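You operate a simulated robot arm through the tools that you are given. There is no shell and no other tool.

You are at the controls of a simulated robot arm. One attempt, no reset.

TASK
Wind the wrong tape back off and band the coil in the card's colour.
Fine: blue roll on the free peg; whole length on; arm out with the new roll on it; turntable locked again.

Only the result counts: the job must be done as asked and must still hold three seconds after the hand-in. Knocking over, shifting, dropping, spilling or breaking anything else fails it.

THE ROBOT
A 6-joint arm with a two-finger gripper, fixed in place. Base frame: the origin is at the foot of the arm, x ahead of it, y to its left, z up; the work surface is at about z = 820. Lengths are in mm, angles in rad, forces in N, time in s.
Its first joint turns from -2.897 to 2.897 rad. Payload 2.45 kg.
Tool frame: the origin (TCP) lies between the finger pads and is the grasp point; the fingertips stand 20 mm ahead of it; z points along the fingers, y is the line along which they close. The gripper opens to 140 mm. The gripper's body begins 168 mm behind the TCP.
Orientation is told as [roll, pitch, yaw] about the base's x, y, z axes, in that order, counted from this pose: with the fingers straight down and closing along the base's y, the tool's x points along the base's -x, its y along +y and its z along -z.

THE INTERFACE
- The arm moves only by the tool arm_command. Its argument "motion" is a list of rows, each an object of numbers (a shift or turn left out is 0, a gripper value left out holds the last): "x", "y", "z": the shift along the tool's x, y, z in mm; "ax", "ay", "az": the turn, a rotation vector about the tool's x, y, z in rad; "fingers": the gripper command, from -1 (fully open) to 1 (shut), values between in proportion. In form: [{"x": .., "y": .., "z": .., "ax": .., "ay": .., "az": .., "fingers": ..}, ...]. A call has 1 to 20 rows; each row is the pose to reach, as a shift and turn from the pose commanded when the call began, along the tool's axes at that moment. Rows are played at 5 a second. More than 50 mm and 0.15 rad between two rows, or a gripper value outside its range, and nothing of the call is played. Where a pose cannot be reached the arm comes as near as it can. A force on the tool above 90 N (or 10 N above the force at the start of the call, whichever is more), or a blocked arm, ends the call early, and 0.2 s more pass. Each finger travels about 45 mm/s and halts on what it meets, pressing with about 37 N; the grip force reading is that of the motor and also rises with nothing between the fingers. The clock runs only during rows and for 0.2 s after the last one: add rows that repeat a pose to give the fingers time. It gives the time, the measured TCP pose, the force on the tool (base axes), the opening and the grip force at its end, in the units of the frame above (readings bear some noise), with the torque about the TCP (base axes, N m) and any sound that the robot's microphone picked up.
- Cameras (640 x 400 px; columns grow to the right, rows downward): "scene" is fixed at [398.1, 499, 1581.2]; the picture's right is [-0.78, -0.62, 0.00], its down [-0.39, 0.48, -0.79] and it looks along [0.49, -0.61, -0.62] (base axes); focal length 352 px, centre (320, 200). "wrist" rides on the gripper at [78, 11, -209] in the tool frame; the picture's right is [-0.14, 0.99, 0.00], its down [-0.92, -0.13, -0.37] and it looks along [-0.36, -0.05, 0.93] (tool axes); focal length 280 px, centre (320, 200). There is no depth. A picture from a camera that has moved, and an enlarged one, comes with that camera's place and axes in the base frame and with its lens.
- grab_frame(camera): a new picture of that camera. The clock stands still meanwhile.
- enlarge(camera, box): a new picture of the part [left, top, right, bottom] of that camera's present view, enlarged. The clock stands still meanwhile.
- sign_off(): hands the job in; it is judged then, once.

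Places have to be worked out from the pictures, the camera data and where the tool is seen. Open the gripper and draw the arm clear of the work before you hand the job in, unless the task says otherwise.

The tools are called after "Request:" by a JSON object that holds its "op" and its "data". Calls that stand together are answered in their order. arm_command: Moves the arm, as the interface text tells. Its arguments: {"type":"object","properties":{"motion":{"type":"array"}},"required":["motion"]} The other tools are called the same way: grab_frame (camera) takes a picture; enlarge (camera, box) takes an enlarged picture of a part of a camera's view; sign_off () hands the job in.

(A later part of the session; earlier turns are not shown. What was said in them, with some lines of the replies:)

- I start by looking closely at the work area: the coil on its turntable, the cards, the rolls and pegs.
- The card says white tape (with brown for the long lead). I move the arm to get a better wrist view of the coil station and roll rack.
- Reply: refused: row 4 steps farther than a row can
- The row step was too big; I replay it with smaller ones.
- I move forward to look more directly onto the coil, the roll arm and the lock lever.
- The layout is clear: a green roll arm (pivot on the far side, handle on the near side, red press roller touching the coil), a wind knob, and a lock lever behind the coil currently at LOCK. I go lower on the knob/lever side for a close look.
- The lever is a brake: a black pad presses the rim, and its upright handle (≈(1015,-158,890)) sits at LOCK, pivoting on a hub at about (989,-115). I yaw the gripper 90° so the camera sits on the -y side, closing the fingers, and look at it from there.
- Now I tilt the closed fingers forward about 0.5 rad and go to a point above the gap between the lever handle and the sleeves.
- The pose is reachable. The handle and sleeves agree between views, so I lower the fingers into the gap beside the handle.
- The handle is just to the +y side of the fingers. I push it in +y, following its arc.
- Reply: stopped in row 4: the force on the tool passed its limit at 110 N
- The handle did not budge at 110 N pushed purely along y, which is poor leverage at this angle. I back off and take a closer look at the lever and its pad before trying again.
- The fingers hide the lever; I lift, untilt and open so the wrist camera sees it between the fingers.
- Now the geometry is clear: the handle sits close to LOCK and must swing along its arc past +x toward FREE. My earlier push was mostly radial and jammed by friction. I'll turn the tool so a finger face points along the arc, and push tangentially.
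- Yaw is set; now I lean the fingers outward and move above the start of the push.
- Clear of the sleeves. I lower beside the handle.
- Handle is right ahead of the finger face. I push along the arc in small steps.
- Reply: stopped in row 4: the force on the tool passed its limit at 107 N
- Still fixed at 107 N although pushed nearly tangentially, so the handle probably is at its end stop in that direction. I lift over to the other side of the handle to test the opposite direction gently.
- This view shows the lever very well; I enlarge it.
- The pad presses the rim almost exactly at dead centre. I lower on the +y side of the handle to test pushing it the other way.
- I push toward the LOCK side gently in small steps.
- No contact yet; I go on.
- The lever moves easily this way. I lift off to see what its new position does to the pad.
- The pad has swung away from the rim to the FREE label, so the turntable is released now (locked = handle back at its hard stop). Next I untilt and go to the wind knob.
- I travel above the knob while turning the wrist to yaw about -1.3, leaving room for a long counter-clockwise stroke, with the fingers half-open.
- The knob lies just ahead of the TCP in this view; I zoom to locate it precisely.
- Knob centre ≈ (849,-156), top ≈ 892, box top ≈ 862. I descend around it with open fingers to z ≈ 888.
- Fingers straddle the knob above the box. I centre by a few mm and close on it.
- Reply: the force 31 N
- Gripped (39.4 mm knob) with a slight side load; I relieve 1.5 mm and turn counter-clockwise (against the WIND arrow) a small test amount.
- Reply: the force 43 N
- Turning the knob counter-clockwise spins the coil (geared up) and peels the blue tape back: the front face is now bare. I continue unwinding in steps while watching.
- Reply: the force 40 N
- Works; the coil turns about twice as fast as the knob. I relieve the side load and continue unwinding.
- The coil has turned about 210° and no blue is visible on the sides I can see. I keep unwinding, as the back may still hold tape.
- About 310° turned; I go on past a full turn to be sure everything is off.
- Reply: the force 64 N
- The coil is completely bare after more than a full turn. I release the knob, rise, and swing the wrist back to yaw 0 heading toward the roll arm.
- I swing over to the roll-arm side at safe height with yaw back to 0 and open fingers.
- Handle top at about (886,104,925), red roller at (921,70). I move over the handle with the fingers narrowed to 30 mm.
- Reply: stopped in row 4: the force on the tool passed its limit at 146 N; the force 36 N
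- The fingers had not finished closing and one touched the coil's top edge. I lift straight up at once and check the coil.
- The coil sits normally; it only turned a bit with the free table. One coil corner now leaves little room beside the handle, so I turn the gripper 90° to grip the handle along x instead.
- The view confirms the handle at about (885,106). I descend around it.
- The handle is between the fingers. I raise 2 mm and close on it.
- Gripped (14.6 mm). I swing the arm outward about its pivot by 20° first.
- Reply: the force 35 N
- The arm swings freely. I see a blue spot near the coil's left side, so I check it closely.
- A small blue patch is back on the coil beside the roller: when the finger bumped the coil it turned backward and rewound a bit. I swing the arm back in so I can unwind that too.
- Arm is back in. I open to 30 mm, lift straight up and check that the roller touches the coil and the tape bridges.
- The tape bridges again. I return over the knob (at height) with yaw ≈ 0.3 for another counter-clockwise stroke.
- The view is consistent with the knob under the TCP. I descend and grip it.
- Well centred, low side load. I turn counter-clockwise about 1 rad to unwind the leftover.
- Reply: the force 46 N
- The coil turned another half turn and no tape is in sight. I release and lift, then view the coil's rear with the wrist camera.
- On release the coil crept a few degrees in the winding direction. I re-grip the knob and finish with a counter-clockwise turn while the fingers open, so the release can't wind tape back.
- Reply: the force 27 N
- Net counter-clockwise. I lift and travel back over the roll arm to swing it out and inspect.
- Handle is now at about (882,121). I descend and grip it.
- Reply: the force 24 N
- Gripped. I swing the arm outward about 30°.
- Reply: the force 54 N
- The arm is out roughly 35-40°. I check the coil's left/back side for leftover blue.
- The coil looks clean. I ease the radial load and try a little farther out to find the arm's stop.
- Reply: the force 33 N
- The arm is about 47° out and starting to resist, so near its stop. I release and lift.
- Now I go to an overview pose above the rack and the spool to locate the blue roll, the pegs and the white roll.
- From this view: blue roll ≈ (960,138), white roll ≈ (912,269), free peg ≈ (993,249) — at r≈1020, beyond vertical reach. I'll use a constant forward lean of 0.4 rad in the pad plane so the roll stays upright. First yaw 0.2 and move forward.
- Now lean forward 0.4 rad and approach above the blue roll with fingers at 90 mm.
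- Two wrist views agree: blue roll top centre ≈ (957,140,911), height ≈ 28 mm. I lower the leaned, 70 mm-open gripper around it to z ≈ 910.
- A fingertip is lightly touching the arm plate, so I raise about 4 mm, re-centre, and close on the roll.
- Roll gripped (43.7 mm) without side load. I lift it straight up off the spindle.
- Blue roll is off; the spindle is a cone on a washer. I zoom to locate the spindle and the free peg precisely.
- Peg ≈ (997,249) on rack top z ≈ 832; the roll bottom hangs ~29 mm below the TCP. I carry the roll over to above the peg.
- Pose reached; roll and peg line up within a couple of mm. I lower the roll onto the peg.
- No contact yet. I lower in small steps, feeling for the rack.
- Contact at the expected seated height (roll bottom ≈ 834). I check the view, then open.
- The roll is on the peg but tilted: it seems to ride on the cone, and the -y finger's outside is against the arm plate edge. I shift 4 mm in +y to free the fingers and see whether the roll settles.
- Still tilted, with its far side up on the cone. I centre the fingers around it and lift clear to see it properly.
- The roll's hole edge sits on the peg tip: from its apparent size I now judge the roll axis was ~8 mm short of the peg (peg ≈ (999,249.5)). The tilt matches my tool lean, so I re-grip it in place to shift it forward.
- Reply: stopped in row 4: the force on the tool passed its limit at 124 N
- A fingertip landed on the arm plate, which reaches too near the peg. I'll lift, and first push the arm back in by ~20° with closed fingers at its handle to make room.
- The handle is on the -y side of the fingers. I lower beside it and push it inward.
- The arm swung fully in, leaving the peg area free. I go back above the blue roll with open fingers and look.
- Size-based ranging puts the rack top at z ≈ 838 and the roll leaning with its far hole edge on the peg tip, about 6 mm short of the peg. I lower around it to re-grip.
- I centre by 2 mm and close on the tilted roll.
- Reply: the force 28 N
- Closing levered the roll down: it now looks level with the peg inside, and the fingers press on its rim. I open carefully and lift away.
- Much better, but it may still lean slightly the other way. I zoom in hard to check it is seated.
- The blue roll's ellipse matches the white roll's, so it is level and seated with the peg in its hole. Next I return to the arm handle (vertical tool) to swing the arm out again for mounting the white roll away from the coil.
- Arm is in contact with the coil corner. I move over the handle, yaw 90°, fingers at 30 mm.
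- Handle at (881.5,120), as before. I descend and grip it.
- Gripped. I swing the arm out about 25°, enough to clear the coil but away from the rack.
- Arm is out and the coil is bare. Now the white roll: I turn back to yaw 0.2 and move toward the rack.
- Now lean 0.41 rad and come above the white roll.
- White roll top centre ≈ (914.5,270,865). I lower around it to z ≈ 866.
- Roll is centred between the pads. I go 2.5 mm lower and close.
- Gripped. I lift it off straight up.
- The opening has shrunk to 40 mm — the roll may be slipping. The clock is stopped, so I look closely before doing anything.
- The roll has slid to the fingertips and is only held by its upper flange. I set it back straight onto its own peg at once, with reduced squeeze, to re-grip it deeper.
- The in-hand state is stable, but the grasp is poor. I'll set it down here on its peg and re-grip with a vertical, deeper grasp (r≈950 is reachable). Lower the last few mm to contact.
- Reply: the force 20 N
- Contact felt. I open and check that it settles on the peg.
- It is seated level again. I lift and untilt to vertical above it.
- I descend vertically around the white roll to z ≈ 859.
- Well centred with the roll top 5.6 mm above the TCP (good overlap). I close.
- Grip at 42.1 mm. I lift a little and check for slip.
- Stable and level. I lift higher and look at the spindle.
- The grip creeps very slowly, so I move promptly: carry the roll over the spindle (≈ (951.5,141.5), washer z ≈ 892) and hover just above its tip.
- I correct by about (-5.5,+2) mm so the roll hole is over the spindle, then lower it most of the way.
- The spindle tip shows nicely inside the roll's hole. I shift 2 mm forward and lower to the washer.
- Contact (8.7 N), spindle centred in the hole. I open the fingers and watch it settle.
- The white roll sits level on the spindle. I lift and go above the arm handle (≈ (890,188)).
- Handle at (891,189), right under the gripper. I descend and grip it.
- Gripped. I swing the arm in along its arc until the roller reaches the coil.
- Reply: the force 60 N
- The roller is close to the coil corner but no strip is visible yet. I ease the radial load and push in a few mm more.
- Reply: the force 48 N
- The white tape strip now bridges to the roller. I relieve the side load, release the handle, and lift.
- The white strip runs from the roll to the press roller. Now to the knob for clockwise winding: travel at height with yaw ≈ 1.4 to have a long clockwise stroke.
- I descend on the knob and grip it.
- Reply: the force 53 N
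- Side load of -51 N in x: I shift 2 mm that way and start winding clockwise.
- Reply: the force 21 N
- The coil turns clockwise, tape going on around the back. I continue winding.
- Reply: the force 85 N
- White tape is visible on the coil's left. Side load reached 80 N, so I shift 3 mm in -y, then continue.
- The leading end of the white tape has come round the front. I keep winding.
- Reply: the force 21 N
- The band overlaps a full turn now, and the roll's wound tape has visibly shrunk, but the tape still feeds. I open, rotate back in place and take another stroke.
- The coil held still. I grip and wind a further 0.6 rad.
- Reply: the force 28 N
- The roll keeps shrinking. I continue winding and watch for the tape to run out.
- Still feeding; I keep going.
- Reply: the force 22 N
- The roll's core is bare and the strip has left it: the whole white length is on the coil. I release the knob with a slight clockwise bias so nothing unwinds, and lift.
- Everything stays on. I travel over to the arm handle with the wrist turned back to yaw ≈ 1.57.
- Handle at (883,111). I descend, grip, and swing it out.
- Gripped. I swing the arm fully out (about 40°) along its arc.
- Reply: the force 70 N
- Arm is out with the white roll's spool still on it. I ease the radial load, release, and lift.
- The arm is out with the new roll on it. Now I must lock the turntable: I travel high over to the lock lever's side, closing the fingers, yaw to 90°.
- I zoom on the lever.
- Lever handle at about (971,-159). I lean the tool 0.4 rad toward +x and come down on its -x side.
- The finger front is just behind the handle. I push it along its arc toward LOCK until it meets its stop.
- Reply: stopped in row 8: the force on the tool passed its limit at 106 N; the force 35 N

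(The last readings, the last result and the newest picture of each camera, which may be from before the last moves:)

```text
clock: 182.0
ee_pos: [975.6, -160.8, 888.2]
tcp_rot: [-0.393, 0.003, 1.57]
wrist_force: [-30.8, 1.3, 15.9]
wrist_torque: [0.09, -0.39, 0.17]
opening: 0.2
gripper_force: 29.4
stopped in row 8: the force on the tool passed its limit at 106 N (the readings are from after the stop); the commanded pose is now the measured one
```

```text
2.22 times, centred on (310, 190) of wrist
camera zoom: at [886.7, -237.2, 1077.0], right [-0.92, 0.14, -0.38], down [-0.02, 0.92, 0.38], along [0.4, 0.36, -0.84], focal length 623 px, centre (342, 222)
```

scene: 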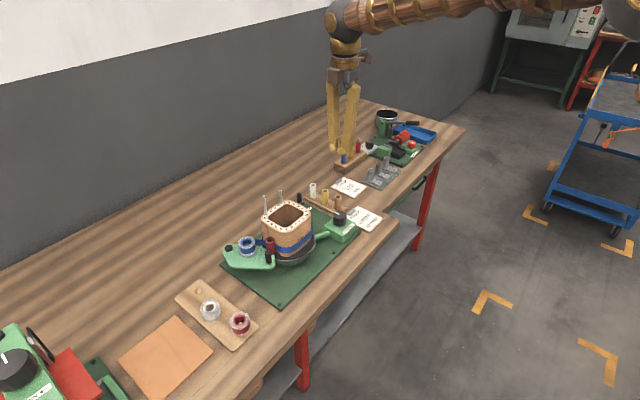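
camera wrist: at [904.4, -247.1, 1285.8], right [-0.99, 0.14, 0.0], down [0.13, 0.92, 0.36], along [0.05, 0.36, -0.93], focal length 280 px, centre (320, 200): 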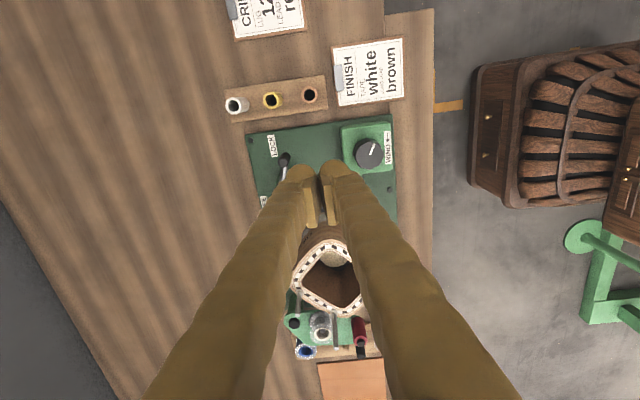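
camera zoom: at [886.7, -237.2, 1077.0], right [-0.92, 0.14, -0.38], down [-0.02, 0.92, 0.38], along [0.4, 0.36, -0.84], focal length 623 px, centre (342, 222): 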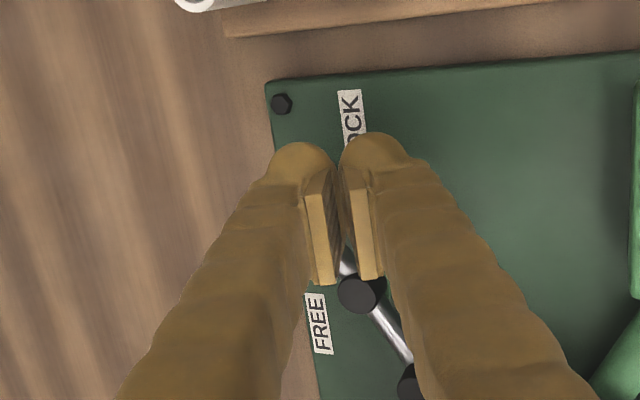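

Firm stop reached, and the handle appears where it was at the start. I back off and inspect the lever.

Request:
{"op": "arm_command", "data": {"motion": [{"y": 8, "z": -3.4}, {"y": 16, "z": -6.8}, {"y": 24, "z": -28}, {"y": 24, "z": -70}, {"y": 30, "z": -110}, {"x": 20, "y": 45, "z": -140, "fingers": -1}, {"x": 40, "y": 60, "z": -150}, {"x": 40, "y": 60, "z": -150}]}}

Request:
{"op": "grab_frame", "data": {"camera": "wrist"}}

Request:
{"op": "enlarge", "data": {"camera": "scene", "box": [260, 160, 360, 240]}}

```text
clock: 183.8
ee_pos: [866.1, -200.2, 1003.9]
tcp_rot: [-0.394, 0.008, 1.57]
wrist_force: [0.4, 0.3, 0.4]
wrist_torque: [-0.02, 0.01, 0.01]
opening: 69.7
gripper_force: 0.2
```

```text
taken
camera wrist: at [776.7, -276.1, 1193.4], right [-0.91, 0.14, -0.38], down [-0.02, 0.92, 0.38], along [0.4, 0.36, -0.84], focal length 280 px, centre (320, 200)
```

wrist: 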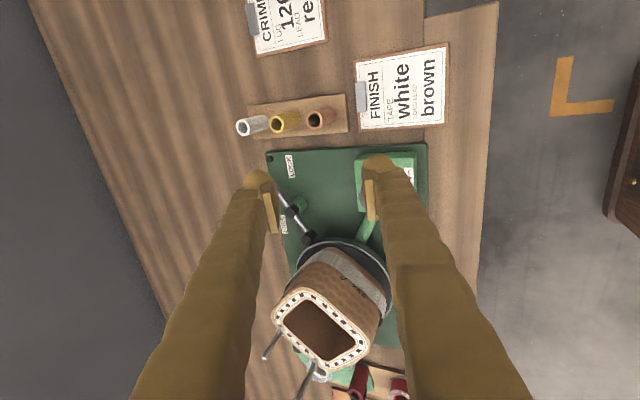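

```text
5.00 times, centred on (310, 200) of scene
camera zoom: at [398.1, 499.0, 1581.2], right [-0.78, -0.62, 0.0], down [-0.39, 0.48, -0.79], along [0.49, -0.61, -0.62], focal length 1760 px, centre (370, 200)
```

zoom: 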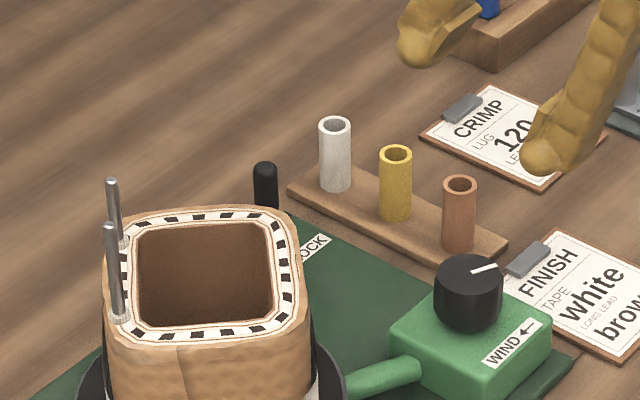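

The handle is exactly back at its initial (locked) place. I check the pad against the rim.

Request:
{"op": "enlarge", "data": {"camera": "wrist", "box": [260, 150, 400, 280]}}

Request:
{"op": "enlarge", "data": {"camera": "wrist", "box": [280, 190, 340, 260]}}

```text
3.08 times, centred on (330, 215) of wrist
camera zoom: at [776.7, -276.1, 1193.4], right [-0.91, 0.14, -0.38], down [-0.02, 0.92, 0.38], along [0.4, 0.36, -0.84], focal length 863 px, centre (289, 154)
```

zoom: 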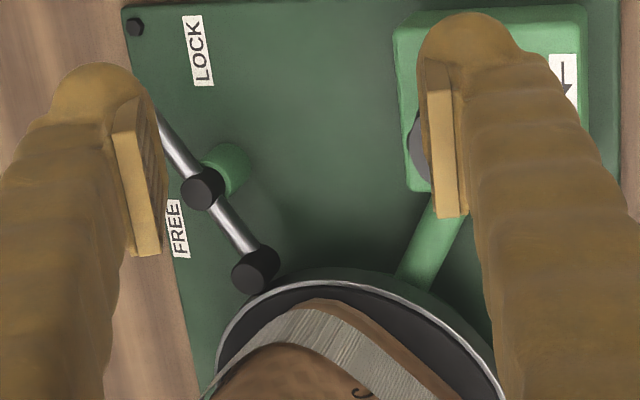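

```text
5.71 times, centred on (310, 225) of wrist
camera zoom: at [776.7, -276.1, 1193.4], right [-0.91, 0.14, -0.38], down [-0.02, 0.92, 0.38], along [0.4, 0.36, -0.84], focal length 1602 px, centre (377, 57)
```

zoom: 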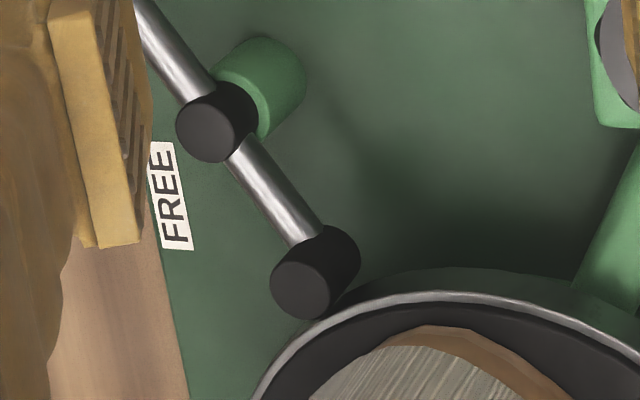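

The pad presses the rim: locked. I retract up and back, untilt, and open the gripper fully, clear of the work.

Request:
{"op": "arm_command", "data": {"motion": [{"x": -4, "y": 4, "z": -38, "ax": -0.06}, {"x": -12, "y": 12, "z": -76, "ax": -0.13}, {"x": -20, "y": 21, "z": -114, "ax": -0.2}, {"x": -27, "y": 30, "z": -152, "ax": -0.26}, {"x": -34, "y": 39, "z": -190, "ax": -0.33}, {"x": -40, "y": 47, "z": -225, "ax": -0.394, "fingers": -1}, {"x": -40, "y": 47, "z": -225, "ax": -0.394}, {"x": -40, "y": 47, "z": -225, "ax": -0.394}]}}

Request:
{"op": "grab_frame", "data": {"camera": "scene"}}

Request:
{"op": "enlarge", "data": {"camera": "scene", "box": [180, 180, 390, 340]}}

Request:
{"op": "enlarge", "data": {"camera": "scene", "box": [240, 190, 320, 260]}}

Request:
{"op": "enlarge", "data": {"camera": "scene", "box": [180, 235, 270, 325]}}

Request:
{"op": "grab_frame", "data": {"camera": "wrist"}}

```text
clock: 185.6
ee_pos: [735.4, -159.4, 1193.9]
tcp_rot: [0.0, 0.008, 1.569]
wrist_force: [0.3, 0.3, -0.4]
wrist_torque: [-0.02, 0.03, -0.03]
opening: 140.1
gripper_force: 0.1
```

```text
taken
```

scene: 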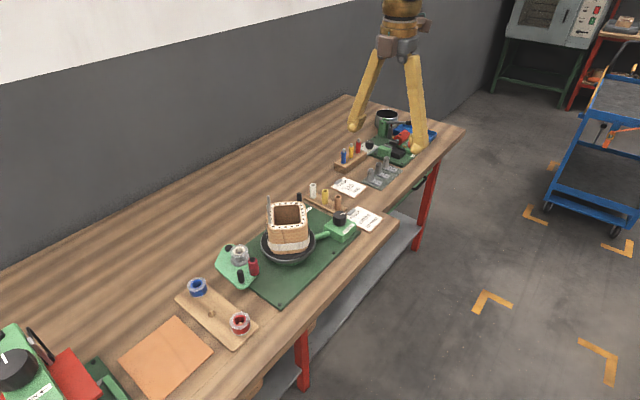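

```text
2.50 times, centred on (285, 260) of scene
camera zoom: at [398.1, 499.0, 1581.2], right [-0.78, -0.62, 0.0], down [-0.39, 0.48, -0.79], along [0.49, -0.61, -0.62], focal length 880 px, centre (408, 50)
```

zoom: 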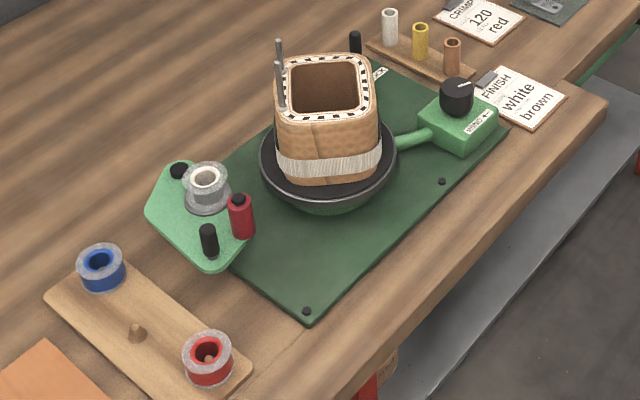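

```text
5.71 times, centred on (280, 225) of scene
camera zoom: at [398.1, 499.0, 1581.2], right [-0.78, -0.62, 0.0], down [-0.39, 0.48, -0.79], along [0.49, -0.61, -0.62], focal length 2011 px, centre (549, 57)
```

zoom: 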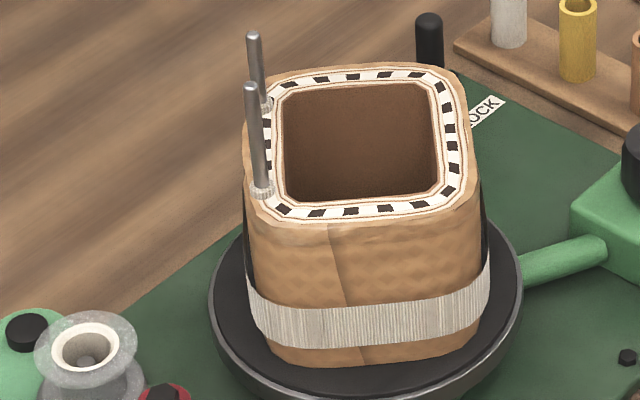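

```text
4.44 times, centred on (225, 280) of scene
camera zoom: at [398.1, 499.0, 1581.2], right [-0.78, -0.62, 0.0], down [-0.39, 0.48, -0.79], along [0.49, -0.61, -0.62], focal length 1564 px, centre (742, -156)
```

zoom: 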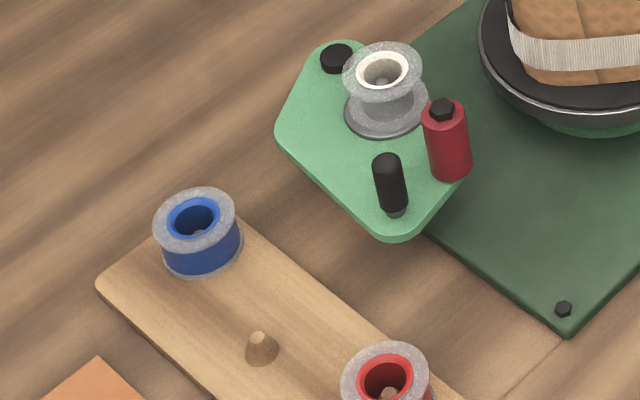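

```text
taken
camera wrist: at [724.5, -235.5, 1404.0], right [-0.99, 0.14, 0.0], down [0.13, 0.92, 0.36], along [0.05, 0.36, -0.93], focal length 280 px, centre (320, 200)
```

wrist: 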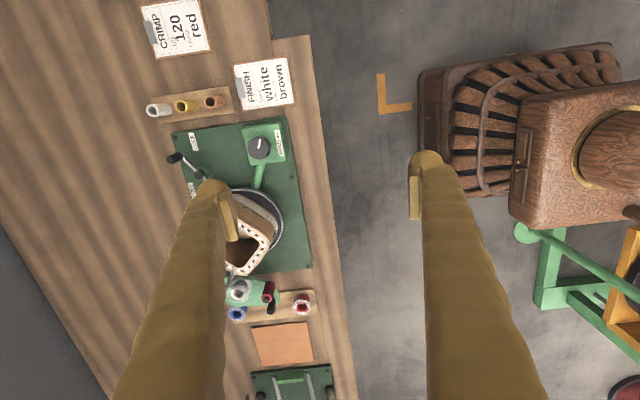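

Final check: the white band is wound on with the spool empty, the blue roll sits on the formerly free peg, the arm is out carrying the white spool, the lever is at its locked stop, and the gripper is open and clear. I hand in.

Request:
{"op": "sign_off", "data": {}}

```text
The job is handed in.
```

The job is handed in. The wrong blue tape is wound back off the coil, and it is now banded in white, as the FINISH card asks. I don't have the judging result.

- **White tape:** the whole length is on. I wound until the strip left the roll and the spool core was bare.
- **Blue roll:** it sits level on the peg that was free at the start.
- **Arm:** it is swung out about 40° with the white spool on it. I stopped short of its hard stop, because the plate ends up close to the blue roll's peg.
- **Turntable:** it is locked. The lever is back at its starting position and the pad presses the rim.
- **Gripper:** it is open and clear of the work.

Several things went wrong along the way:

- **Coil bumped:** a finger hit the coil's top edge while moving down. The coil turned a little and rewound a short piece of blue tape. I wound that piece back off and saw no blue on any side I could view.
- **Blue roll tilted:** it first landed crooked on the peg. It levelled when the gripper closed on it again.
- **Finger on the arm plate:** while I was going back for the blue roll, a finger pressed hard on the green arm plate. I saw no damage.
- **White roll slipped:** it slid to the fingertips on the first lift. I set it back on its peg and gripped it again; nothing was dropped.
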